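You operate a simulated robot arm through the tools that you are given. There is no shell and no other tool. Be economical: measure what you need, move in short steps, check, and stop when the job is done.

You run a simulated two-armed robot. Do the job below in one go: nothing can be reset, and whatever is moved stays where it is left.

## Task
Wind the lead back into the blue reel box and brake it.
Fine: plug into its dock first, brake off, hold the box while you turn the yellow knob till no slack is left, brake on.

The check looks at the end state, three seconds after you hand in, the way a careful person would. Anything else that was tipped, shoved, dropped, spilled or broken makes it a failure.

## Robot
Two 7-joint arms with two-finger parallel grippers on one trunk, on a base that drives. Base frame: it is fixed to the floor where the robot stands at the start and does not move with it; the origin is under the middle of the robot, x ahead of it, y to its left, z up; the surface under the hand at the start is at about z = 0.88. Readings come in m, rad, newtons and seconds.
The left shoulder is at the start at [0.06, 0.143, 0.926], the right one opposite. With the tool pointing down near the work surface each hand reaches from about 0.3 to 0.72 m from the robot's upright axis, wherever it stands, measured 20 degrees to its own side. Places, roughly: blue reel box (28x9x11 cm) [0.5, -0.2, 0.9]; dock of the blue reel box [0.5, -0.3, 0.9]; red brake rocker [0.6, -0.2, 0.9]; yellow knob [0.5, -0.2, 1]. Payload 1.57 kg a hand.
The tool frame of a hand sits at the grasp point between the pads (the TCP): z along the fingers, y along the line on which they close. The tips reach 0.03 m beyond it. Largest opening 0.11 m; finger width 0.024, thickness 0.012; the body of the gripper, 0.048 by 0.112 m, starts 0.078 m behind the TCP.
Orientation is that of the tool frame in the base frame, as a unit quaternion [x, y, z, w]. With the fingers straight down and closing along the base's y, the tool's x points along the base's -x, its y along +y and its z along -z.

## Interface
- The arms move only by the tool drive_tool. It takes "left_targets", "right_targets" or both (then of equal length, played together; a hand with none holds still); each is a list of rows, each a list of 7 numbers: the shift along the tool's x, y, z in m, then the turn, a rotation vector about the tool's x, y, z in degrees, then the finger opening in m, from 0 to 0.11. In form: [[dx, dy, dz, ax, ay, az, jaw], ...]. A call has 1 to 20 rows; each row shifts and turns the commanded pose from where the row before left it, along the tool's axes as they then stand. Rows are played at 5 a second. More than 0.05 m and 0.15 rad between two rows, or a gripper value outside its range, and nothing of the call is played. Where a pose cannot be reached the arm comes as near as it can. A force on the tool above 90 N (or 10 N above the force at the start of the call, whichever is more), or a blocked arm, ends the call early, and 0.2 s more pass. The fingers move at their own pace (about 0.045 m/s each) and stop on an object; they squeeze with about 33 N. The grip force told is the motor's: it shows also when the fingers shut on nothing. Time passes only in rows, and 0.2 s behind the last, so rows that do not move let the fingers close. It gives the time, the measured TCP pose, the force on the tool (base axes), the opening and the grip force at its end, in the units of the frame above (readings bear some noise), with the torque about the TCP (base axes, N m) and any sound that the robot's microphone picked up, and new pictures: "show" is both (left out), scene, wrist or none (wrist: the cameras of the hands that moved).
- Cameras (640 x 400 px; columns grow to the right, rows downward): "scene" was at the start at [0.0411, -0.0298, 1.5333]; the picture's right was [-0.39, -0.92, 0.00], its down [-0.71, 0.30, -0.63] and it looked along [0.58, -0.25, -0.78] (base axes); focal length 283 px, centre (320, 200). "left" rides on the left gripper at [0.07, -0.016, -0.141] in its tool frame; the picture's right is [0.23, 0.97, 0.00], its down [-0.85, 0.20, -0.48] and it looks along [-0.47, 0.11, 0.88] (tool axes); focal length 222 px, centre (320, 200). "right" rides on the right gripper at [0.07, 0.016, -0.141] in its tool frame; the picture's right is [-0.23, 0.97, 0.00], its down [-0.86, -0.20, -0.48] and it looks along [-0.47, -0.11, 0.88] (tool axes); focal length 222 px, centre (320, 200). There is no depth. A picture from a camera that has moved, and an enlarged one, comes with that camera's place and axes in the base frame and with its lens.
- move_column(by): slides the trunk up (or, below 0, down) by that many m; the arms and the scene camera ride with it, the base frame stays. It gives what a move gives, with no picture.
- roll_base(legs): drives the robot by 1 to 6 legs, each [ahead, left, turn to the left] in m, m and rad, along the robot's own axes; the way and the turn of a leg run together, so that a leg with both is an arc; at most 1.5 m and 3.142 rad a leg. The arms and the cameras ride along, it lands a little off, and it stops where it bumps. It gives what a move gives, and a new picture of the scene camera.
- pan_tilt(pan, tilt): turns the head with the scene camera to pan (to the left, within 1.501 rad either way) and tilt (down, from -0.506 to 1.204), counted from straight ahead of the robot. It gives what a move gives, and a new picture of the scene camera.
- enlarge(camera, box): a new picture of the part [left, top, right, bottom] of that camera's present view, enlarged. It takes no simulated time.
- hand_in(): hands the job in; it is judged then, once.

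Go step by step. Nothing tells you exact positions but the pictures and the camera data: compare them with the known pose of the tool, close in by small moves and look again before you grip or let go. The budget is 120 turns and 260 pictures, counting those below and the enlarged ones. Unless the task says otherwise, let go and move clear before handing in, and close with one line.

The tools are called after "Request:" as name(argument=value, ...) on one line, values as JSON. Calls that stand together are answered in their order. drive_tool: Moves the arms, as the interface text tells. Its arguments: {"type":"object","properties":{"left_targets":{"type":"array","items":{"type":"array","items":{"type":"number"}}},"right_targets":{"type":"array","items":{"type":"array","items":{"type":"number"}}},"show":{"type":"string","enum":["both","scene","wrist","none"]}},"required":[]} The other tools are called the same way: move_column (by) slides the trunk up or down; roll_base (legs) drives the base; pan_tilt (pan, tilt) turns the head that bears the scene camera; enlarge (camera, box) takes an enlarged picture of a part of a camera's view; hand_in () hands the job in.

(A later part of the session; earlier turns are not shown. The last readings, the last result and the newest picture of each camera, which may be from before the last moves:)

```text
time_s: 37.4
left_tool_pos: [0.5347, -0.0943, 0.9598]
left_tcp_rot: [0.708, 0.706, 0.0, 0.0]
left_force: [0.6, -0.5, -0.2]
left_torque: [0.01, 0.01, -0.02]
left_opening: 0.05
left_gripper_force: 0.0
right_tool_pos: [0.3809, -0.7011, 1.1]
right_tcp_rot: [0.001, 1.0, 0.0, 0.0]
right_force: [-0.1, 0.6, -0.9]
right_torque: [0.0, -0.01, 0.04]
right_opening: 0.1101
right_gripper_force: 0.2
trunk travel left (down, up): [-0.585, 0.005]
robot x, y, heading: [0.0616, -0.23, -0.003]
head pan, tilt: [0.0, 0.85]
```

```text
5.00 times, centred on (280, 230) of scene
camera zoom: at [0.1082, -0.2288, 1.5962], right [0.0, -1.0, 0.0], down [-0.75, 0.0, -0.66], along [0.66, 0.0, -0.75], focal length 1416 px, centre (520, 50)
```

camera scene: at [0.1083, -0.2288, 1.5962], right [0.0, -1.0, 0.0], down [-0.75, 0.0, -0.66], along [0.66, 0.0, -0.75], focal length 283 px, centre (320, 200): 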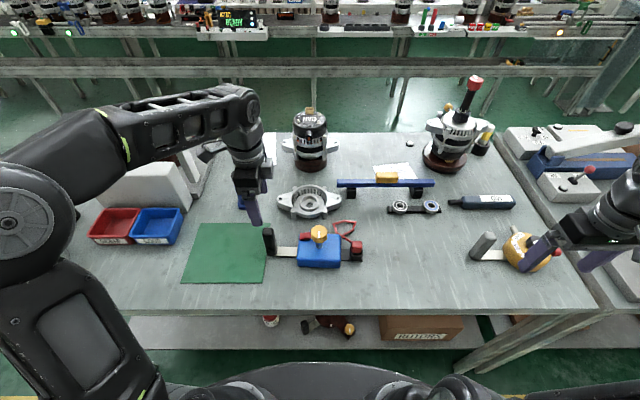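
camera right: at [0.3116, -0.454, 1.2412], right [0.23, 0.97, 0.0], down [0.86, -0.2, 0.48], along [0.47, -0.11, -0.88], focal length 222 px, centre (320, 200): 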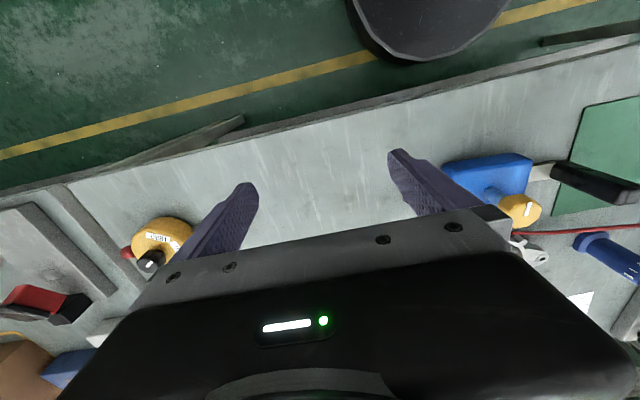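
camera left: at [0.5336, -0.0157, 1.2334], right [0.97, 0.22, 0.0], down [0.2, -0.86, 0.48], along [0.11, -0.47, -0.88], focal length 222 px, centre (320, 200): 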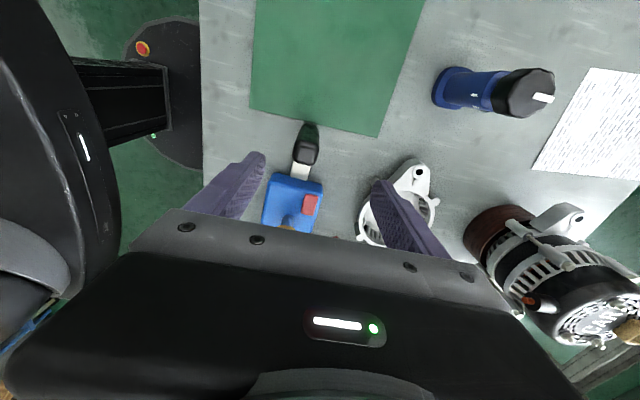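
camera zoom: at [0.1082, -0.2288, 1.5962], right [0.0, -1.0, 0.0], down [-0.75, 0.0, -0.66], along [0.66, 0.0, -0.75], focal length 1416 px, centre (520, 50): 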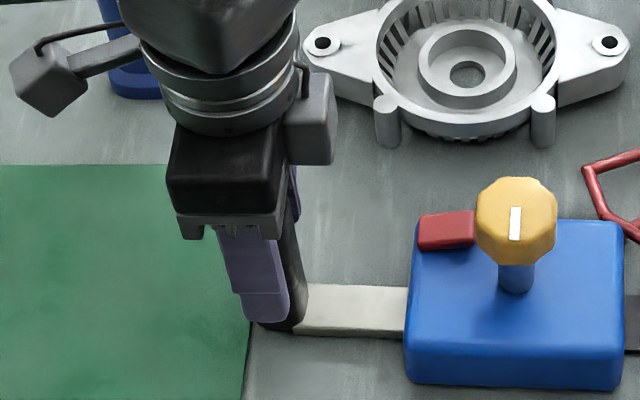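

The handle is a few mm toward +x between the fingers. I'll shift and close.

Request:
drive_tool(left_targets=[[0, 0.003, 0, 0, 0, 0, 0.05], [0, 0, 0, 0, 0, 0, 0.04], [0, 0, 0, 0, 0, 0, 0.03], [0, 0, 0, 0, 0, 0, 0.02], [0, 0, 0, 0, 0, 0, 0.015], [0, 0, 0, 0, 0, 0, 0.015]], show="none")

Request:
enlarge(camera="scene", box=[255, 205, 375, 285])

```text
time_s: 38.8
left_tool_pos: [0.5366, -0.0949, 0.9585]
left_tcp_rot: [0.708, 0.706, 0.0, 0.0]
left_force: [-2.9, 0.0, 0.2]
left_torque: [-0.61, 0.24, -0.52]
left_opening: 0.0308
left_gripper_force: 33.0
right_tool_pos: [0.3811, -0.7004, 1.0992]
right_tcp_rot: [0.001, 1.0, 0.0, 0.0]
right_force: [-0.4, 0.0, 0.2]
right_torque: [0.0, -0.01, 0.0]
right_opening: 0.1102
right_gripper_force: 0.0
trunk travel left (down, up): [-0.585, 0.005]
robot x, y, heading: [0.06, -0.2292, -0.003]
head pan, tilt: [0.0, 0.85]
```

```text
5.00 times, centred on (315, 245) of scene
camera zoom: at [0.1078, -0.2286, 1.5962], right [0.0, -1.0, 0.0], down [-0.75, 0.0, -0.66], along [0.66, 0.0, -0.75], focal length 1416 px, centre (345, -25)
```

zoom: 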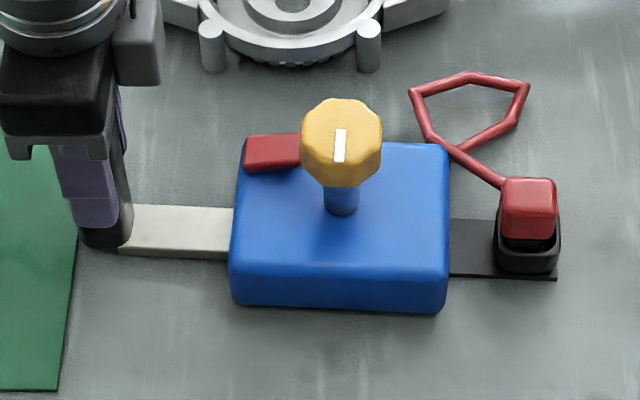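

The box is held by its handle (grip 31 mm). The knob is at about (0.519, -0.2265), top about z 0.993. I'll bring the right hand above it.

Request:
drive_tool(right_targets=[[-0.013, 0.044, 0, 0, 0, 0, 0.09], [-0.013, 0.044, 0, 0, 0, 0, 0.09], [-0.013, 0.044, 0, 0, 0, 0, 0.09], [-0.013, 0.044, 0, 0, 0, 0, 0.09], [-0.013, 0.044, 0, 0, 0, 0, 0.09], [-0.013, 0.044, 0, 0, 0, 0, 0.09], [-0.013, 0.044, 0, 0, 0, 0, 0.09], [-0.013, 0.044, 0, 0, 0, 0, 0.08], [-0.013, 0.044, 0, 0, 0, 0, 0.08], [-0.013, 0.044, 0, 0, 0, 0, 0.08], [-0.008, 0.034, 0, 0, 0, 0, 0.08], [0, 0, 0, 0, 0, 0, 0.08]])

Request:
enlarge(camera="right", box=[220, 80, 420, 230])

Request:
enlarge(camera="scene", box=[255, 185, 375, 265])

```text
time_s: 41.4
left_tool_pos: [0.5364, -0.0943, 0.9591]
left_tcp_rot: [0.708, 0.707, 0.001, 0.001]
left_force: [-1.0, -0.3, 3.1]
left_torque: [-0.49, 0.47, -0.27]
left_opening: 0.0297
left_gripper_force: 33.2
right_tool_pos: [0.5196, -0.2226, 1.0996]
right_tcp_rot: [0.002, 1.0, 0.0, 0.0]
right_force: [0.0, 0.5, 0.2]
right_torque: [0.01, 0.0, 0.01]
right_opening: 0.0799
right_gripper_force: 0.0
trunk travel left (down, up): [-0.585, 0.005]
robot x, y, heading: [0.0567, -0.2305, -0.001]
head pan, tilt: [0.0, 0.85]
camera scene: at [0.108, -0.2285, 1.5962], right [0.0, -1.0, 0.0], down [-0.75, 0.0, -0.66], along [0.66, 0.0, -0.75], focal length 283 px, centre (320, 200)
camera right: at [0.4489, -0.2044, 1.2415], right [0.23, 0.97, 0.0], down [0.85, -0.2, 0.48], along [0.47, -0.11, -0.88], focal length 222 px, centre (320, 200)
```

scene: 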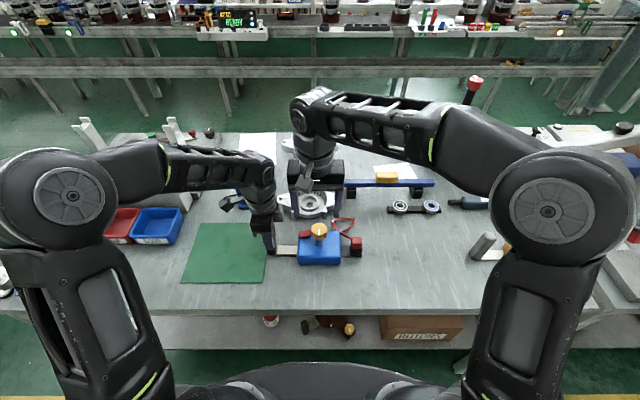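
right: 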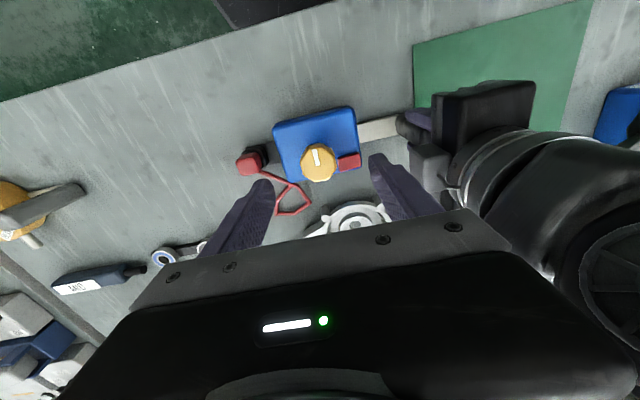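

```text
2.67 times, centred on (320, 155) of right
camera zoom: at [0.4489, -0.2044, 1.2415], right [0.23, 0.97, 0.0], down [0.85, -0.2, 0.48], along [0.47, -0.11, -0.88], focal length 592 px, centre (320, 320)
```

zoom: 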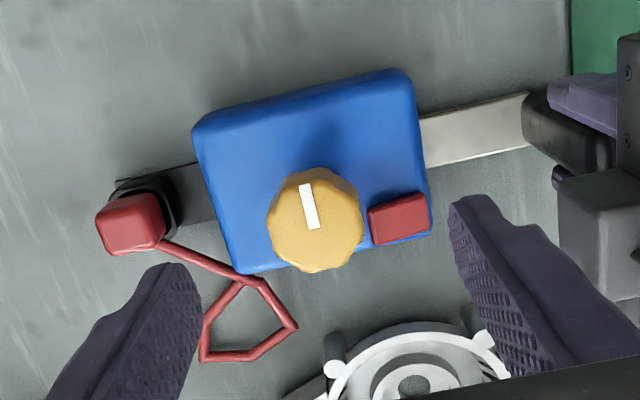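

```text
5.00 times, centred on (315, 225) of scene
camera zoom: at [0.108, -0.2285, 1.5962], right [0.0, -1.0, 0.0], down [-0.75, 0.0, -0.66], along [0.66, 0.0, -0.75], focal length 1416 px, centre (345, 75)
```

zoom: 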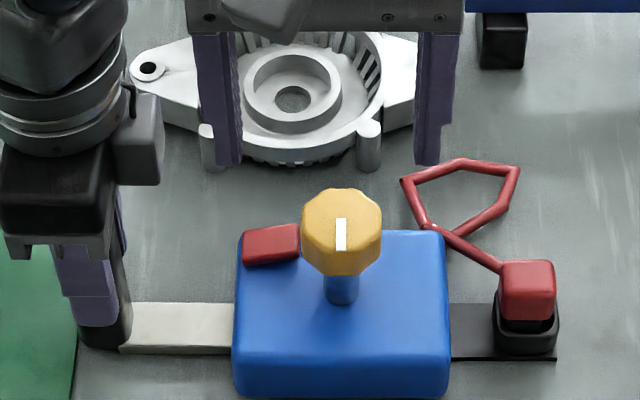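

I estimate the knob axis at (0.525, -0.227). I'll rotate the right hand by -90° (camera facing right, away from the left arm) while centring over the knob.

Request:
drive_tool(right_targets=[[-0.005, -0.004, 0, 0, 0, -8.2, 0.08], [0, 0, 0, 0, 0, -8.2, 0.08], [0, 0, 0, 0, 0, -8.2, 0.08], [0, 0, 0, 0, 0, -8.2, 0.08], [0, 0, 0, 0, 0, -8.2, 0.08], [0, 0, 0, 0, 0, -8.2, 0.08], [0, 0, 0, 0, 0, -8.2, 0.08], [0, 0, 0, 0, 0, -8.2, 0.08], [0, 0, 0, 0, 0, -8.2, 0.08], [0, 0, 0, 0, 0, -8.2, 0.08], [0, 0, 0, 0, 0, -8.0, 0.08], [0, 0, 0.03, 0, 0, 0, 0.08], [0, 0, 0, 0, 0, 0, 0.08]])

Request:
enlarge(camera="right", box=[220, 80, 420, 230])

Request:
enlarge(camera="scene", box=[255, 185, 375, 265])

```text
time_s: 44.2
left_tool_pos: [0.538, -0.0947, 0.9591]
left_tcp_rot: [0.708, 0.706, 0.0, -0.001]
left_force: [-0.8, 1.3, 3.6]
left_torque: [0.08, 0.28, -0.07]
left_opening: 0.0297
left_gripper_force: 32.7
right_tool_pos: [0.5258, -0.2293, 1.0696]
right_tcp_rot: [-0.706, 0.708, 0.0, 0.001]
right_force: [-0.8, 0.4, -0.3]
right_torque: [0.02, 0.01, 0.02]
right_opening: 0.0801
right_gripper_force: 0.0
trunk travel left (down, up): [-0.585, 0.005]
robot x, y, heading: [0.0622, -0.2275, 0.001]
head pan, tilt: [0.0, 0.85]
camera scene: at [0.108, -0.2286, 1.5962], right [0.0, -1.0, 0.0], down [-0.75, 0.0, -0.66], along [0.66, 0.0, -0.75], focal length 283 px, centre (320, 200)
camera right: at [0.5073, -0.2984, 1.2108], right [-0.97, 0.23, 0.0], down [0.2, 0.85, 0.48], along [0.11, 0.47, -0.88], focal length 222 px, centre (320, 200)
```

scene: 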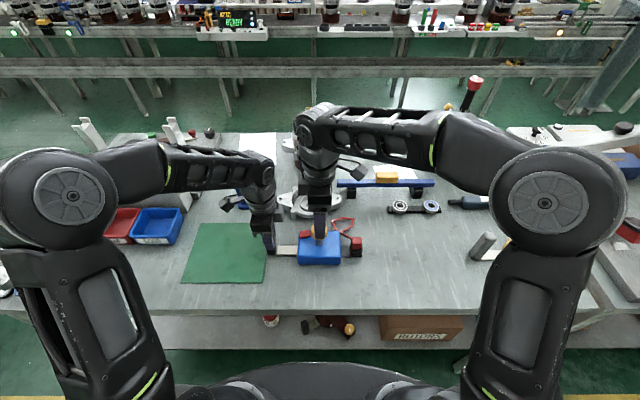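
right: 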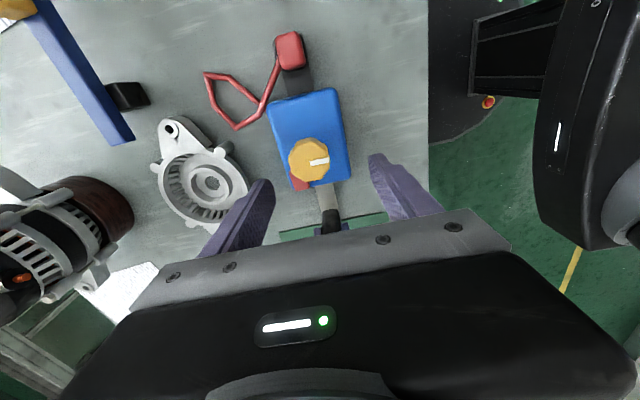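

```text
2.67 times, centred on (320, 155) of right
camera zoom: at [0.5073, -0.2984, 1.2108], right [-0.97, 0.23, 0.0], down [0.2, 0.85, 0.48], along [0.11, 0.47, -0.88], focal length 592 px, centre (320, 320)
```

zoom: 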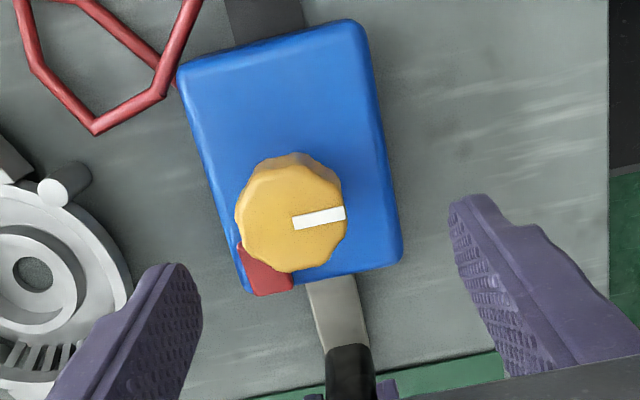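

```text
5.00 times, centred on (315, 225) of scene
camera zoom: at [0.108, -0.2286, 1.5962], right [0.0, -1.0, 0.0], down [-0.75, 0.0, -0.66], along [0.66, 0.0, -0.75], focal length 1416 px, centre (345, 75)
```

zoom: 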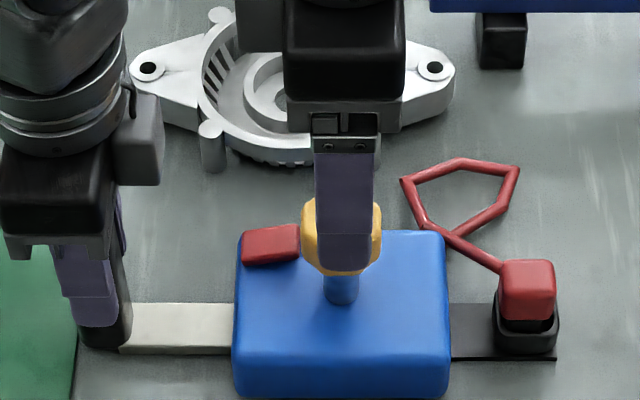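

The knob axis comes out at about (0.53, -0.227). I'll shift a few mm and lower the fingers around the knob.

Request:
drive_tool(right_targets=[[-0.002, -0.004, 0.02, 0, 0, 0, 0.08], [0, 0, 0.03, 0, 0, 0, 0.08], [0, 0, 0.02, 0, 0, 0, 0.08], [0, 0, 0.012, 0, 0, 0, 0.08], [0, 0, 0, 0, 0, 0, 0.08]], show="none")

Request:
enlarge(camera="right", box=[220, 80, 420, 230])

Request:
enlarge(camera="scene", box=[275, 200, 365, 260])

```text
time_s: 45.4
left_tool_pos: [0.5383, -0.0948, 0.9591]
left_tcp_rot: [0.708, 0.706, 0.0, 0.001]
left_force: [-1.8, 2.5, 3.7]
left_torque: [0.09, 0.33, -0.2]
left_opening: 0.0299
left_gripper_force: 33.0
right_tool_pos: [0.5306, -0.2274, 0.9879]
right_tcp_rot: [-0.706, 0.708, 0.001, -0.001]
right_force: [-1.0, 0.2, 0.8]
right_torque: [-0.01, -0.01, -0.02]
right_opening: 0.0798
right_gripper_force: 0.1
trunk travel left (down, up): [-0.585, 0.005]
robot x, y, heading: [0.0594, -0.2284, 0.001]
head pan, tilt: [0.0, 0.85]
```

```text
2.67 times, centred on (320, 155) of right
camera zoom: at [0.5128, -0.2962, 1.1301], right [-0.97, 0.23, 0.0], down [0.2, 0.85, 0.48], along [0.11, 0.47, -0.88], focal length 592 px, centre (320, 320)
```

zoom: 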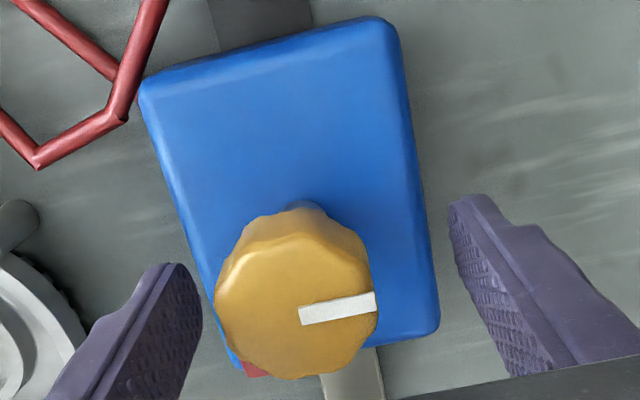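

```text
6.67 times, centred on (320, 230) of scene
camera zoom: at [0.108, -0.2285, 1.5962], right [0.0, -1.0, 0.0], down [-0.75, 0.0, -0.66], along [0.66, 0.0, -0.75], focal length 1888 px, centre (320, 0)
```

zoom: 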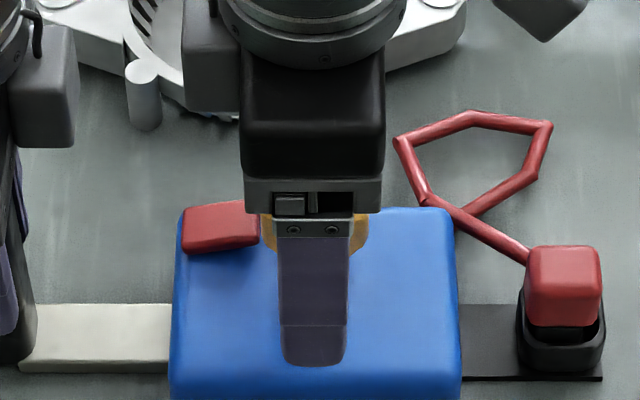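

The knob is about 4 mm farther in +x than the finger centre. I'll shift and close on the knob.

Request:
drive_tool(right_targets=[[0, -0.004, 0, 0, 0, 0, 0.07], [0, 0, 0, 0, 0, 0, 0.055], [0, 0, 0, 0, 0, 0, 0.045], [0, 0, 0, 0, 0, 0, 0.035], [0, 0, 0, 0, 0, 0, 0.03], [0, 0, 0, 0, 0, 0, 0.03]], show="none")

Request:
enlarge(camera="right", box=[220, 80, 420, 230])

```text
time_s: 46.8
left_tool_pos: [0.5358, -0.0961, 0.9591]
left_tcp_rot: [0.708, 0.706, 0.0, 0.0]
left_force: [-10.4, 2.2, 10.4]
left_torque: [-0.36, -0.15, -1.22]
left_opening: 0.0298
left_gripper_force: 33.6
right_tool_pos: [0.5352, -0.2282, 0.9894]
right_tcp_rot: [-0.705, 0.709, -0.001, 0.0]
right_force: [12.5, -0.6, -0.5]
right_torque: [-0.04, -0.08, -0.15]
right_opening: 0.0432
right_gripper_force: 33.0
trunk travel left (down, up): [-0.585, 0.005]
robot x, y, heading: [0.0621, -0.2284, 0.002]
head pan, tilt: [0.0, 0.85]
```

```text
2.67 times, centred on (320, 155) of right
camera zoom: at [0.5179, -0.2968, 1.1303], right [-0.97, 0.23, 0.0], down [0.2, 0.85, 0.48], along [0.11, 0.47, -0.88], focal length 592 px, centre (320, 320)
```

zoom: 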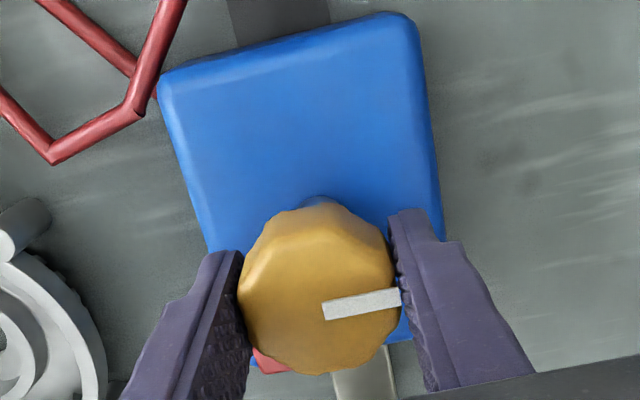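

There is a 12 N sideways bias, so the knob is slightly farther in +x. I'll relieve that, then test-turn clockwise (seen from above) a little.

Request:
drive_tool(right_targets=[[0, -0.003, 0, 0, 0, 0, 0.03], [0, 0, 0, 0, 0, 5, 0.03], [0, 0, 0, 0, 0, 5, 0.03], [0, 0, 0, 0, 0, 5, 0.03], [0, 0, 0, 0, 0, 5, 0.03], [0, 0, 0, 0, 0, 5, 0.03], [0, 0, 0, 0, 0, 0, 0.03]], show="none")

Request:
enlarge(camera="scene", box=[255, 200, 375, 280])

Request:
enlarge(camera="right", box=[220, 80, 420, 230])

```text
time_s: 48.4
left_tool_pos: [0.5382, -0.0953, 0.9582]
left_tcp_rot: [0.708, 0.706, 0.0, 0.0]
left_force: [-1.0, -4.8, -3.6]
left_torque: [0.23, 0.09, -0.29]
left_opening: 0.0297
left_gripper_force: 33.7
right_tool_pos: [0.5361, -0.2281, 0.9883]
right_tcp_rot: [-0.535, 0.845, 0.0, 0.002]
right_force: [1.6, 6.0, 22.0]
right_torque: [0.23, 0.31, 0.02]
right_opening: 0.0432
right_gripper_force: 33.0
trunk travel left (down, up): [-0.585, 0.005]
robot x, y, heading: [0.0573, -0.2286, -0.002]
head pan, tilt: [0.0, 0.85]
```

```text
5.00 times, centred on (315, 240) of scene
camera zoom: at [0.1075, -0.2285, 1.5962], right [0.0, -1.0, 0.0], down [-0.75, 0.0, -0.66], along [0.66, 0.0, -0.75], focal length 1416 px, centre (345, 0)
```

zoom: 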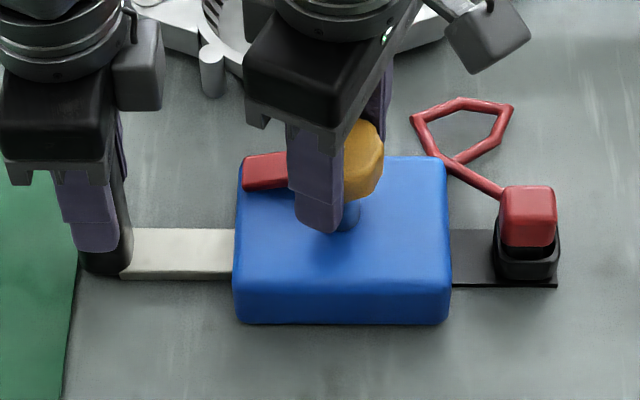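

```text
2.67 times, centred on (320, 155) of right
camera zoom: at [0.4902, -0.2835, 1.13], right [-0.78, 0.62, 0.0], down [0.54, 0.69, 0.48], along [0.3, 0.38, -0.88], focal length 592 px, centre (320, 320)
```

zoom: 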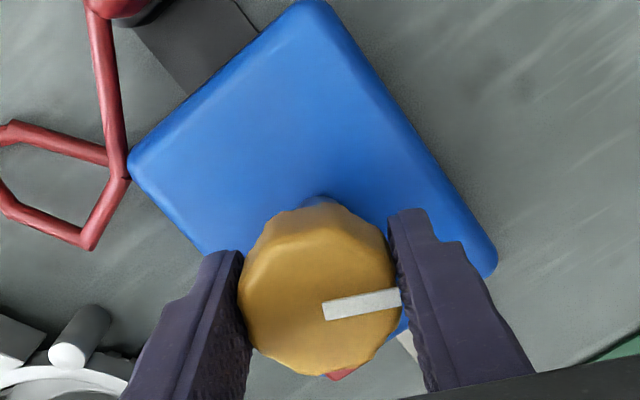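

The knob turned with the hand and the slack loop got a bit smaller, so clockwise winds the lead in. I'll continue clockwise.

Request:
drive_tool(right_targets=[[0, 0, -0.001, 0, 0, 8, 0.03], [0, 0, 0, 0, 0, 8, 0.03], [0, 0, 0, 0, 0, 8, 0.03], [0, 0, 0, 0, 0, 8, 0.03], [0, 0, 0, 0, 0, 8, 0.03], [0, 0, 0, 0, 0, 8, 0.03], [0, 0, 0, 0, 0, 8, 0.03], [0, 0, 0, 0, 0, 8, 0.03], [0, 0, 0, 0, 0, 8, 0.03], [0, 0, 0, 0, 0, 0, 0.03]], show="none")

Request:
enlarge(camera="scene", box=[255, 200, 375, 280])

```text
time_s: 50.6
left_tool_pos: [0.5374, -0.0958, 0.9585]
left_tcp_rot: [0.708, 0.706, 0.0, 0.0]
left_force: [-7.6, -10.9, 0.5]
left_torque: [0.39, 0.13, -1.05]
left_opening: 0.0297
left_gripper_force: 33.2
right_tool_pos: [0.5372, -0.2273, 0.989]
right_tcp_rot: [0.063, 0.998, 0.001, 0.001]
right_force: [9.7, 13.9, 2.7]
right_torque: [-0.31, -0.29, -0.02]
right_opening: 0.0433
right_gripper_force: 33.4
trunk travel left (down, up): [-0.585, 0.005]
robot x, y, heading: [0.0582, -0.226, 0.002]
head pan, tilt: [0.0, 0.85]
```

```text
5.00 times, centred on (315, 240) of scene
camera zoom: at [0.1084, -0.2283, 1.5961], right [0.0, -1.0, 0.0], down [-0.75, 0.0, -0.66], along [0.66, 0.0, -0.75], focal length 1416 px, centre (345, 0)
```

zoom: 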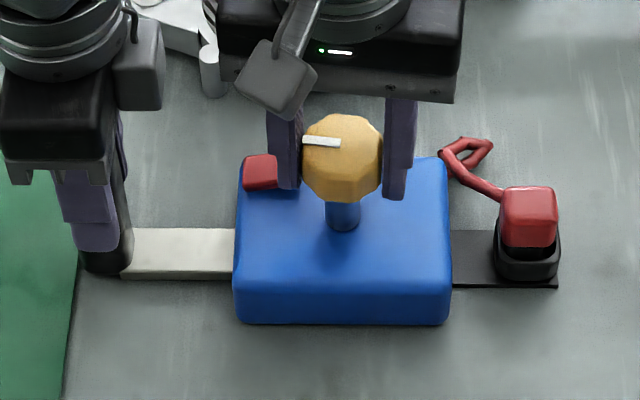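

The loop is nearly gone. I'll relieve the side force and turn a bit further clockwise.

Request:
drive_tool(right_targets=[[-0.001, 0.002, 0, 0, 0, 0, 0.03], [0, 0, 0, 0, 0, 6, 0.03], [0, 0, 0, 0, 0, 6, 0.03], [0, 0, 0, 0, 0, 6, 0.03], [0, 0, 0, 0, 0, 6, 0.03], [0, 0, 0, 0, 0, 0, 0.03]], show="none")

Request:
enlarge(camera="scene", box=[255, 200, 375, 280])

```text
time_s: 52.0
left_tool_pos: [0.5373, -0.0944, 0.958]
left_tcp_rot: [0.707, 0.707, 0.001, -0.001]
left_force: [-0.1, 2.3, -0.5]
left_torque: [-0.81, 0.28, -0.16]
left_opening: 0.0298
left_gripper_force: 32.6
right_tool_pos: [0.5375, -0.2269, 0.989]
right_tcp_rot: [0.269, 0.963, -0.001, 0.0]
right_force: [-0.9, -6.0, 12.8]
right_torque: [0.31, 0.37, 0.03]
right_opening: 0.0432
right_gripper_force: 33.2
trunk travel left (down, up): [-0.585, 0.005]
robot x, y, heading: [0.0647, -0.2298, -0.001]
head pan, tilt: [0.0, 0.85]
```

```text
5.00 times, centred on (315, 240) of scene
camera zoom: at [0.1076, -0.2291, 1.5963], right [0.0, -1.0, 0.0], down [-0.75, 0.0, -0.66], along [0.66, 0.0, -0.75], focal length 1416 px, centre (345, 0)
```

zoom: 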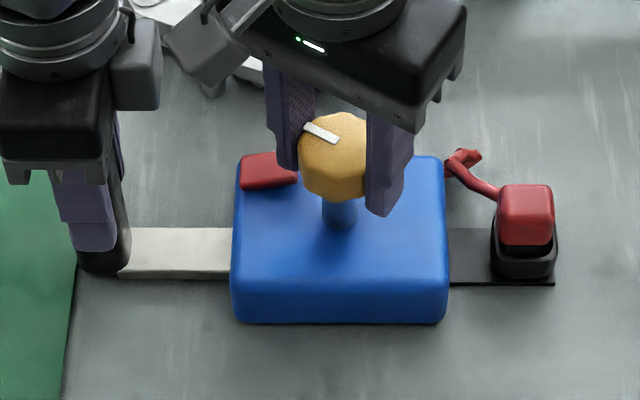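

Some slack remains and the right wrist camera is nearing the left hand. I'll release, rise, rotate back 120°, and regrip.

Request:
drive_tool(right_targets=[[0, 0, 0, 0, 0, 0, 0.07], [0, 0, 0, 0, 0, 0, 0.08], [0, 0, -0.05, 0, 0, 0, 0.08], [0, 0, 0, 0, 0, -8.2, 0.08], [0, 0, 0, 0, 0, -8.2, 0.08], [0, 0, 0, 0, 0, -8.2, 0.08], [0, 0, 0, 0, 0, -8.2, 0.08], [0, 0, 0, 0, 0, -8.2, 0.08], [0, 0, 0, 0, 0, -8.2, 0.08], [0, 0, 0, 0, 0, -8.2, 0.08], [0, 0, 0, 0, 0, -8.2, 0.08], [0, 0, 0, 0, 0, -8.2, 0.08], [0, 0, 0, 0, 0, -8.2, 0.08], [0, 0, 0, 0, 0, -8.2, 0.08], [0, 0, 0, 0, 0, -8.2, 0.08], [0, 0, 0, 0, 0, -8.2, 0.08], [0, 0, 0, 0, 0, -8.2, 0.08], [0, 0, 0, 0, 0, 0, 0.08]], show="none")

Request:
enlarge(camera="scene", box=[255, 200, 375, 280])

Request:
enlarge(camera="right", box=[220, 60, 420, 210])

```text
time_s: 55.8
left_tool_pos: [0.5388, -0.0952, 0.9581]
left_tcp_rot: [0.708, 0.706, 0.0, 0.0]
left_force: [-2.0, 0.4, 0.5]
left_torque: [0.06, 0.34, -0.15]
left_opening: 0.0298
left_gripper_force: 33.5
right_tool_pos: [0.5389, -0.228, 1.0393]
right_tcp_rot: [-0.668, 0.744, 0.001, 0.001]
right_force: [-0.2, -0.2, 0.1]
right_torque: [-0.01, 0.0, 0.02]
right_opening: 0.08
right_gripper_force: 0.1
trunk travel left (down, up): [-0.585, 0.005]
robot x, y, heading: [0.0605, -0.228, 0.0]
head pan, tilt: [0.0, 0.85]
```

```text
5.00 times, centred on (315, 240) of scene
camera zoom: at [0.108, -0.2287, 1.5962], right [0.0, -1.0, 0.0], down [-0.75, 0.0, -0.66], along [0.66, 0.0, -0.75], focal length 1416 px, centre (345, 0)
```

zoom: 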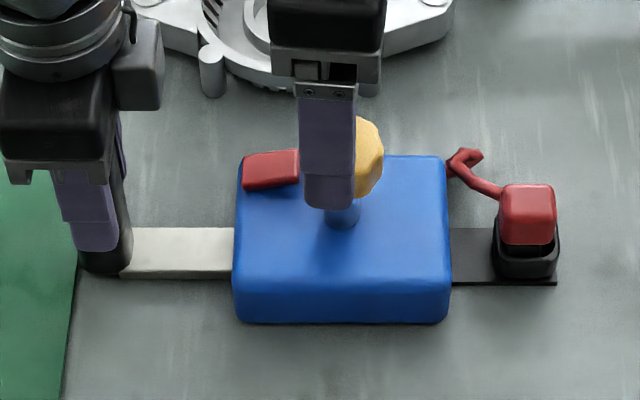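

```text
2.67 times, centred on (320, 135) of right
camera zoom: at [0.5121, -0.2938, 1.18], right [-0.94, 0.33, 0.0], down [0.29, 0.83, 0.48], along [0.16, 0.45, -0.88], focal length 592 px, centre (320, 373)
```

zoom: 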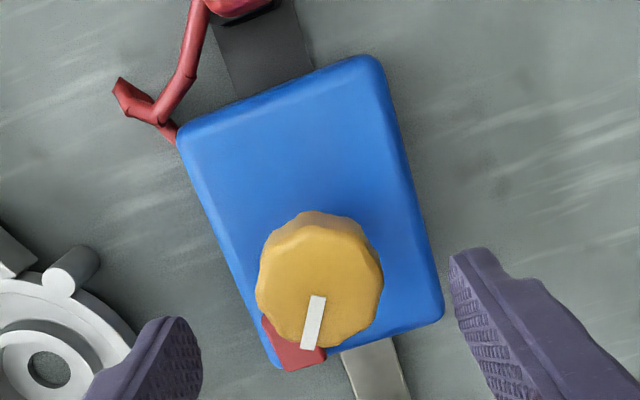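

The slack held. I'll lower, regrip, and wind on.

Request:
drive_tool(right_targets=[[0, 0, 0.025, 0, 0, 0, 0.08], [0, 0, 0.025, 0, 0, 0, 0.08], [0, 0, 0, 0, 0, 0, 0.055], [0, 0, 0, 0, 0, 0, 0.04], [0, 0, 0, 0, 0, 0, 0.03], [0, 0, 0, 0, 0, 0, 0.03], [0, 0, 0, 0, 0, 6, 0.03], [0, 0, 0, 0, 0, 6, 0.03], [0, 0, 0, 0, 0, 6, 0.03], [0, 0, 0, 0, 0, 6, 0.03], [0, 0, 0, 0, 0, 6, 0.03], [0, 0, 0, 0, 0, 0, 0.03]], show="none")

Request:
enlarge(camera="scene", box=[255, 200, 375, 280])

Request:
enlarge(camera="right", box=[220, 60, 420, 210])

```text
time_s: 58.4
left_tool_pos: [0.5391, -0.0956, 0.9595]
left_tcp_rot: [0.709, 0.705, 0.0, 0.001]
left_force: [-3.0, 3.3, 11.6]
left_torque: [-1.03, 0.08, -0.36]
left_opening: 0.0298
left_gripper_force: 33.1
right_tool_pos: [0.5373, -0.227, 0.9877]
right_tcp_rot: [-0.45, 0.893, 0.0, -0.001]
right_force: [3.2, -3.7, -11.9]
right_torque: [-0.62, -0.13, 0.0]
right_opening: 0.0433
right_gripper_force: 33.0
trunk travel left (down, up): [-0.585, 0.005]
robot x, y, heading: [0.0624, -0.2299, -0.004]
head pan, tilt: [0.0, 0.85]
```

```text
5.00 times, centred on (315, 240) of scene
camera zoom: at [0.1088, -0.2287, 1.5961], right [0.0, -1.0, 0.0], down [-0.75, 0.0, -0.66], along [0.66, 0.0, -0.75], focal length 1416 px, centre (345, 0)
```

zoom: 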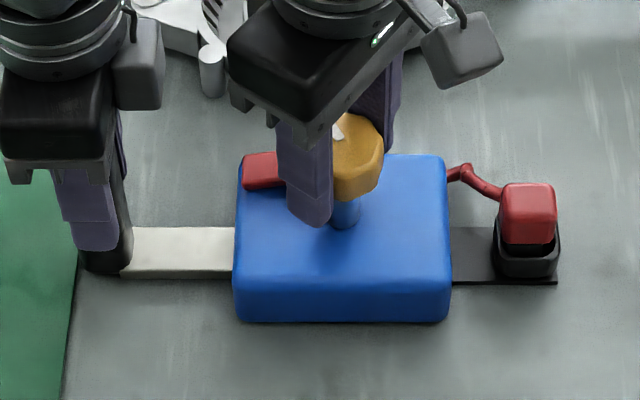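

```text
2.67 times, centred on (320, 135) of right
camera zoom: at [0.4823, -0.2731, 1.1303], right [-0.65, 0.76, 0.0], down [0.67, 0.57, 0.48], along [0.36, 0.31, -0.88], focal length 592 px, centre (320, 373)
```

zoom: 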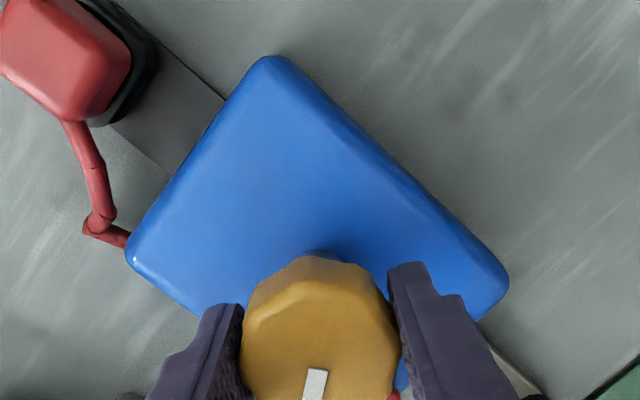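

Almost straight now. I'll go on in smaller amounts, checking the torque so I don't tug the plug.

Request:
drive_tool(right_targets=[[0, 0, 0, 0, 0, 5, 0.03], [0, 0, 0, 0, 0, 5, 0.03], [0, 0, 0, 0, 0, 5, 0.03], [0, 0, 0, 0, 0, 0, 0.03]], show="none")

Request:
enlarge(camera="scene", box=[315, 215, 375, 265])

Request:
enlarge(camera="right", box=[180, 0, 420, 210])

```text
time_s: 59.4
left_tool_pos: [0.5384, -0.0952, 0.9593]
left_tcp_rot: [0.708, 0.707, 0.001, 0.001]
left_force: [-1.9, 6.6, 14.3]
left_torque: [-1.03, -0.04, -0.39]
left_opening: 0.0296
left_gripper_force: 33.0
right_tool_pos: [0.5383, -0.2267, 0.9889]
right_tcp_rot: [-0.33, 0.944, -0.001, 0.0]
right_force: [3.0, -7.8, -10.5]
right_torque: [-0.6, 0.0, -0.02]
right_opening: 0.0434
right_gripper_force: 33.1
trunk travel left (down, up): [-0.585, 0.005]
robot x, y, heading: [0.0588, -0.2299, -0.005]
head pan, tilt: [0.0, 0.85]
```

```text
8.00 times, centred on (345, 240) of scene
camera zoom: at [0.1086, -0.2289, 1.5962], right [0.0, -1.0, 0.0], down [-0.75, 0.0, -0.66], along [0.66, 0.0, -0.75], focal length 2266 px, centre (120, -120)
```

zoom: 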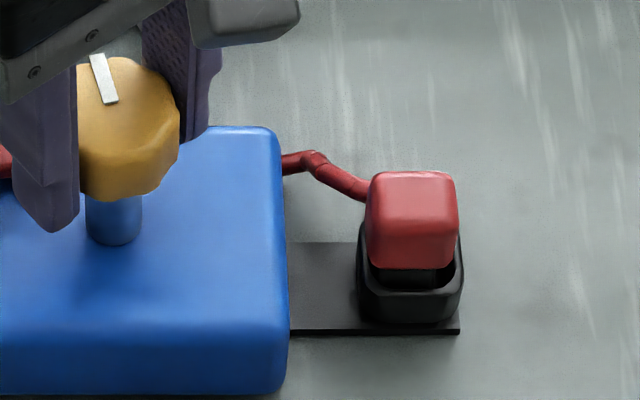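

```text
1.90 times, centred on (300, 105) of right
camera zoom: at [0.472, -0.257, 1.131], right [-0.43, 0.9, 0.0], down [0.79, 0.38, 0.48], along [0.43, 0.2, -0.88], focal length 423 px, centre (358, 381)
```

zoom: 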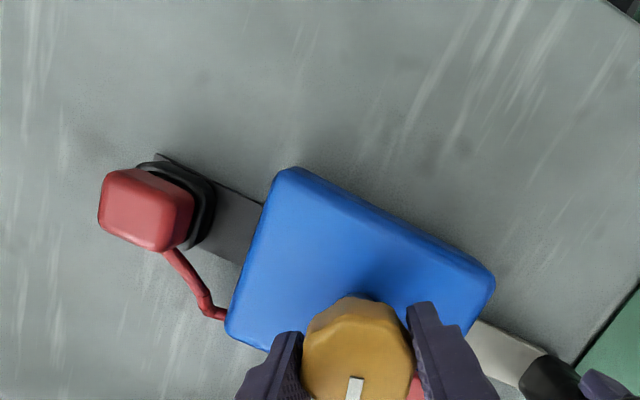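

A small kink remains; another 15°.

Request:
drive_tool(right_targets=[[0, 0, 0, 0, 0, 5, 0.03], [0, 0, 0, 0, 0, 5, 0.03], [0, 0, 0, 0, 0, 5, 0.03], [0, 0, 0, 0, 0, 0, 0.03]], show="none")

Request:
enlarge(camera="scene", box=[315, 215, 375, 265])

```text
time_s: 60.4
left_tool_pos: [0.5382, -0.096, 0.9592]
left_tcp_rot: [0.708, 0.706, 0.001, 0.0]
left_force: [2.2, 10.7, 10.2]
left_torque: [-0.38, 0.28, -0.06]
left_opening: 0.0299
left_gripper_force: 32.9
right_tool_pos: [0.5374, -0.2278, 0.9883]
right_tcp_rot: [-0.204, 0.979, -0.001, 0.0]
right_force: [0.2, -11.7, -2.5]
right_torque: [-0.26, -0.46, -0.01]
right_opening: 0.0433
right_gripper_force: 32.9
trunk travel left (down, up): [-0.585, 0.005]
robot x, y, heading: [0.0606, -0.2281, -0.003]
head pan, tilt: [0.0, 0.85]
```

```text
8.00 times, centred on (345, 240) of scene
camera zoom: at [0.1084, -0.2292, 1.5962], right [0.0, -1.0, 0.0], down [-0.75, 0.0, -0.66], along [0.66, 0.0, -0.75], focal length 2266 px, centre (120, -120)
```

zoom: 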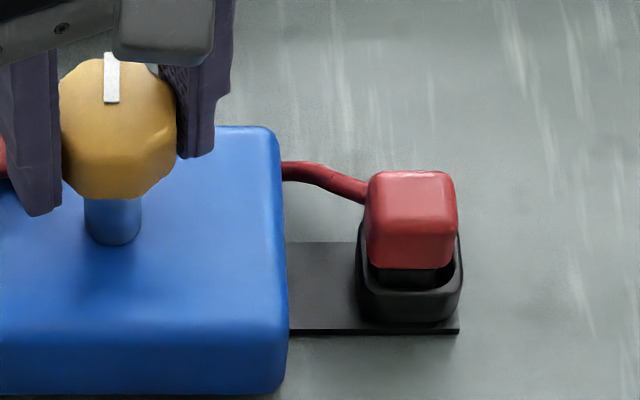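

Nearly straight. A further 10°, watching for torque.

Request:
drive_tool(right_targets=[[0, -0.001, 0, 0, 0, 4, 0.03], [0, 0, 0, 0, 0, 4, 0.03], [0, 0, 0, 0, 0, 4, 0.03], [0, 0, 0, 0, 0, 0, 0.03]], show="none")

Request:
enlarge(camera="scene", box=[315, 215, 375, 265])

Request:
enlarge(camera="right", box=[180, 0, 420, 210])

```text
time_s: 61.4
left_tool_pos: [0.5379, -0.0938, 0.9575]
left_tcp_rot: [0.707, 0.707, 0.0, 0.001]
left_force: [6.9, 8.7, 4.2]
left_torque: [1.16, 0.15, 0.29]
left_opening: 0.03
left_gripper_force: 32.9
right_tool_pos: [0.5384, -0.2277, 0.9895]
right_tcp_rot: [-0.101, 0.995, 0.001, 0.0]
right_force: [-3.0, -10.4, 4.4]
right_torque: [0.1, -0.29, 0.01]
right_opening: 0.0431
right_gripper_force: 33.2
trunk travel left (down, up): [-0.585, 0.005]
robot x, y, heading: [0.0616, -0.2286, -0.002]
head pan, tilt: [0.0, 0.85]
```

```text
8.00 times, centred on (345, 240) of scene
camera zoom: at [0.1083, -0.229, 1.5962], right [0.0, -1.0, 0.0], down [-0.75, 0.0, -0.66], along [0.66, 0.0, -0.75], focal length 2266 px, centre (120, -120)
```

zoom: 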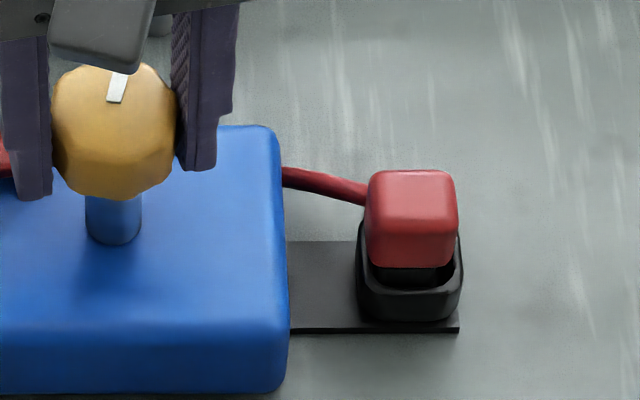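

```text
1.90 times, centred on (300, 105) of right
camera zoom: at [0.4655, -0.2249, 1.1306], right [0.03, 1.0, 0.0], down [0.88, -0.02, 0.48], along [0.48, -0.01, -0.88], focal length 423 px, centre (358, 381)
```

zoom: 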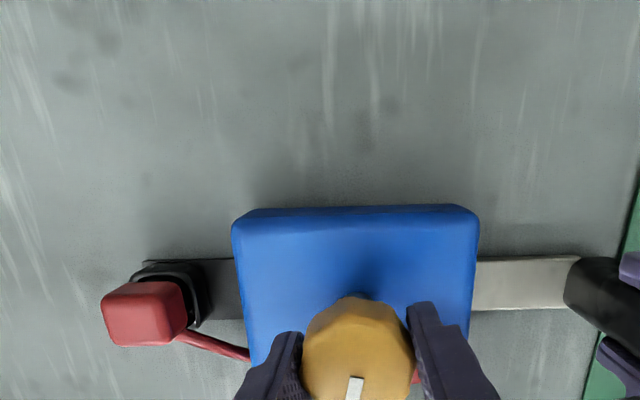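

The lead is nearly taut with no torque yet. I'll advance in 4° steps.

Request:
drive_tool(right_targets=[[0, -0.001, 0, 0, 0, 4, 0.03], [0, 0, 0, 0, 0, 4, 0.03], [0, 0, 0, 0, 0, 0, 0.03]], show="none")

Request:
enlarge(camera="scene", box=[315, 215, 375, 265])

```text
time_s: 62.2
left_tool_pos: [0.5377, -0.0959, 0.9599]
left_tcp_rot: [0.708, 0.706, 0.001, -0.001]
left_force: [5.6, 3.8, 2.5]
left_torque: [1.19, 0.13, 0.32]
left_opening: 0.0298
left_gripper_force: 33.1
right_tool_pos: [0.5386, -0.2287, 0.9893]
right_tcp_rot: [-0.031, 1.0, 0.001, 0.0]
right_force: [-1.9, -2.6, 2.3]
right_torque: [-0.02, -0.26, 0.03]
right_opening: 0.0434
right_gripper_force: 32.9
trunk travel left (down, up): [-0.585, 0.005]
robot x, y, heading: [0.0616, -0.2261, -0.002]
head pan, tilt: [0.0, 0.85]
```

```text
8.00 times, centred on (345, 240) of scene
camera zoom: at [0.1083, -0.2288, 1.5962], right [0.0, -1.0, 0.0], down [-0.75, 0.0, -0.66], along [0.66, 0.0, -0.75], focal length 2266 px, centre (120, -120)
```

zoom: 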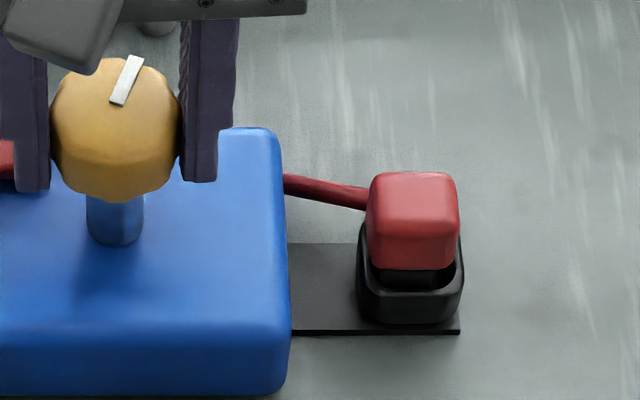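

The lead now looks straight. I'll try a little more to see whether it comes up against tension.

Request:
drive_tool(right_targets=[[0, 0, 0, 0, 0, 3, 0.03], [0, 0, 0, 0, 0, 3, 0.03], [0, 0, 0, 0, 0, 0, 0.03]], show="none")

Request:
enlarge(camera="scene", box=[315, 215, 375, 265])

Request:
enlarge(camera="right", box=[180, 100, 340, 210])

```text
time_s: 63.0
left_tool_pos: [0.538, -0.0954, 0.9587]
left_tcp_rot: [0.708, 0.706, 0.0, 0.0]
left_force: [0.8, 3.3, 2.6]
left_torque: [-0.05, -0.01, -0.05]
left_opening: 0.0297
left_gripper_force: 32.9
right_tool_pos: [0.5389, -0.2275, 0.9892]
right_tcp_rot: [0.021, 1.0, 0.0, 0.0]
right_force: [-0.2, -2.2, 0.1]
right_torque: [0.25, -0.07, -0.01]
right_opening: 0.043
right_gripper_force: 33.5
trunk travel left (down, up): [-0.585, 0.005]
robot x, y, heading: [0.0615, -0.2281, -0.006]
head pan, tilt: [0.0, 0.85]
```

```text
8.00 times, centred on (345, 240) of scene
camera zoom: at [0.1084, -0.2289, 1.5961], right [0.0, -1.0, 0.0], down [-0.75, 0.0, -0.66], along [0.66, 0.0, -0.75], focal length 2266 px, centre (120, -120)
```

zoom: 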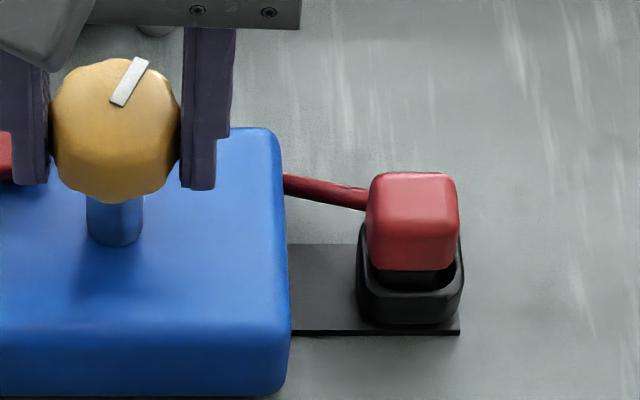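

```text
3.64 times, centred on (260, 155) of right
camera zoom: at [0.4678, -0.2084, 1.13], right [0.27, 0.96, 0.0], down [0.85, -0.24, 0.48], along [0.46, -0.13, -0.88], focal length 808 px, centre (538, 364)
```

zoom: 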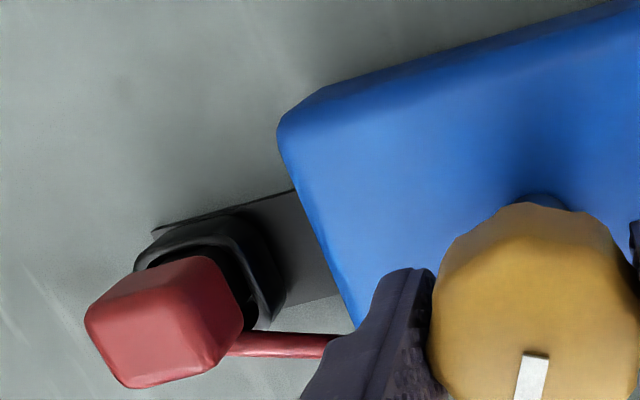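

Straight and still almost no torque. One more small advance to confirm that it is at its end.

Request:
drive_tool(right_targets=[[0, 0, 0, 0, 0, 4, 0.03], [0, 0, 0, 0, 0, 4, 0.03], [0, 0, 0, 0, 0, 0, 0.03]], show="none")

Request:
enlarge(camera="scene", box=[315, 215, 375, 265])

Request:
enlarge(camera="right", box=[180, 100, 340, 210])

```text
time_s: 63.8
left_tool_pos: [0.5388, -0.0939, 0.9581]
left_tcp_rot: [0.708, 0.706, 0.0, -0.001]
left_force: [-0.2, 1.2, 2.5]
left_torque: [-0.5, 0.16, -0.02]
left_opening: 0.0298
left_gripper_force: 33.0
right_tool_pos: [0.5373, -0.2285, 0.988]
right_tcp_rot: [0.09, 0.996, 0.0, 0.0]
right_force: [0.5, -3.3, 0.2]
right_torque: [-0.12, 0.0, -0.03]
right_opening: 0.043
right_gripper_force: 33.3
trunk travel left (down, up): [-0.585, 0.005]
robot x, y, heading: [0.0601, -0.2279, -0.005]
head pan, tilt: [0.0, 0.85]
```

```text
8.00 times, centred on (345, 240) of scene
camera zoom: at [0.1083, -0.2289, 1.5962], right [0.0, -1.0, 0.0], down [-0.75, 0.0, -0.66], along [0.66, 0.0, -0.75], focal length 2266 px, centre (120, -120)
```

zoom: 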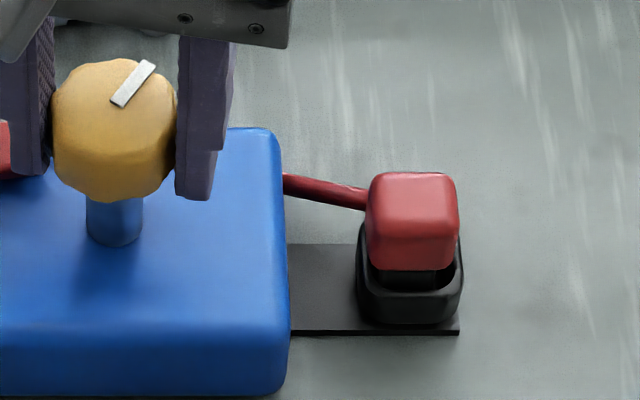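

```text
3.64 times, centred on (260, 155) of right
camera zoom: at [0.4713, -0.199, 1.1301], right [0.4, 0.92, 0.0], down [0.81, -0.35, 0.48], along [0.44, -0.19, -0.88], focal length 808 px, centre (538, 364)
```

zoom: 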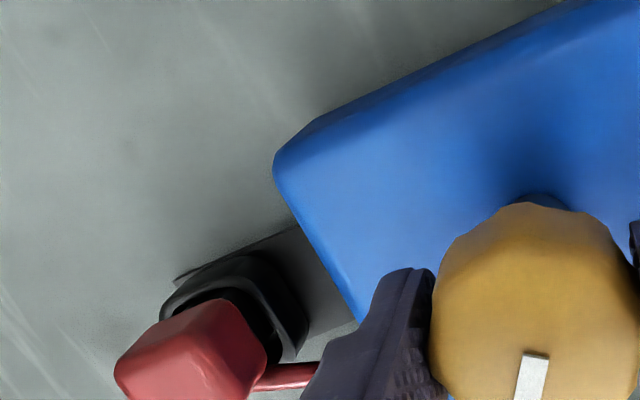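

The lead did not change any further and there is still no torque, so no slack is left. I'll release the knob gently, lift the right hand straight up, and withdraw it.

Request:
drive_tool(right_targets=[[0, 0, 0, 0, 0, 0, 0.055], [0, 0, 0, 0, 0, 0, 0.06], [0, 0, -0.04, 0, 0, 0, 0.06], [0, 0, -0.04, 0, 0, 0, 0.06], [0, 0, -0.03, 0, 0, 0, 0.06], [0.03, -0.03, 0, 0, 0, 0, 0.06], [0.03, -0.035, 0, 0, 0, 0, 0.06], [0.03, -0.035, 0, 0, 0, 0, 0.06], [0.03, -0.035, 0, 0, 0, 0, 0.06], [0.01, -0.045, 0, 0, 0, 0, 0.06], [0, -0.045, 0, 0, 0, 0, 0.06], [0, 0, 0, 0, 0, 0, 0.06]], show="scene")

Request:
enlarge(camera="scene", box=[255, 200, 375, 280])

```text
time_s: 66.4
left_tool_pos: [0.5366, -0.0963, 0.9583]
left_tcp_rot: [0.708, 0.706, 0.0, 0.0]
left_force: [0.2, 1.2, 0.1]
left_torque: [-0.21, 0.15, -0.21]
left_opening: 0.0297
left_gripper_force: 33.1
right_tool_pos: [0.3715, -0.4264, 1.0993]
right_tcp_rot: [0.09, 0.996, -0.001, 0.0]
right_force: [0.9, -0.7, 0.6]
right_torque: [0.01, -0.02, 0.06]
right_opening: 0.0601
right_gripper_force: 0.1
trunk travel left (down, up): [-0.585, 0.005]
robot x, y, heading: [0.0617, -0.2279, -0.005]
head pan, tilt: [0.0, 0.85]
camera scene: at [0.1082, -0.2287, 1.5962], right [0.0, -1.0, 0.0], down [-0.75, 0.0, -0.66], along [0.66, 0.0, -0.75], focal length 283 px, centre (320, 200)
```

scene: 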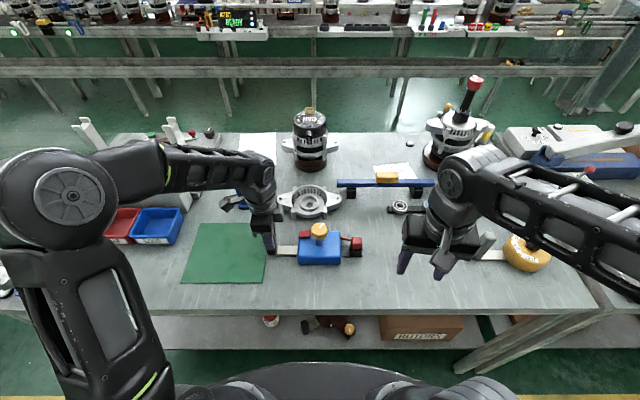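

```text
5.00 times, centred on (315, 240) of scene
camera zoom: at [0.1082, -0.2287, 1.5962], right [0.0, -1.0, 0.0], down [-0.75, 0.0, -0.66], along [0.66, 0.0, -0.75], focal length 1416 px, centre (345, 0)
```

zoom: 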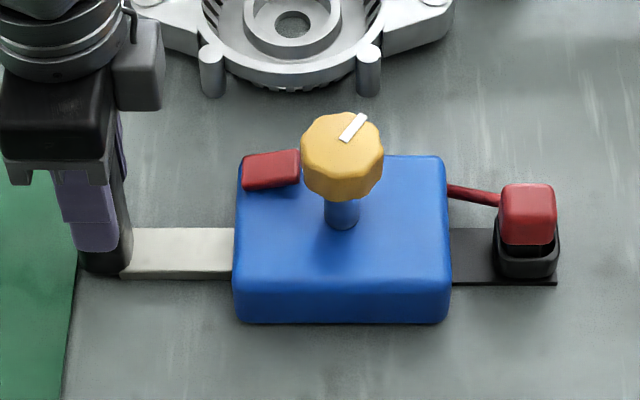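

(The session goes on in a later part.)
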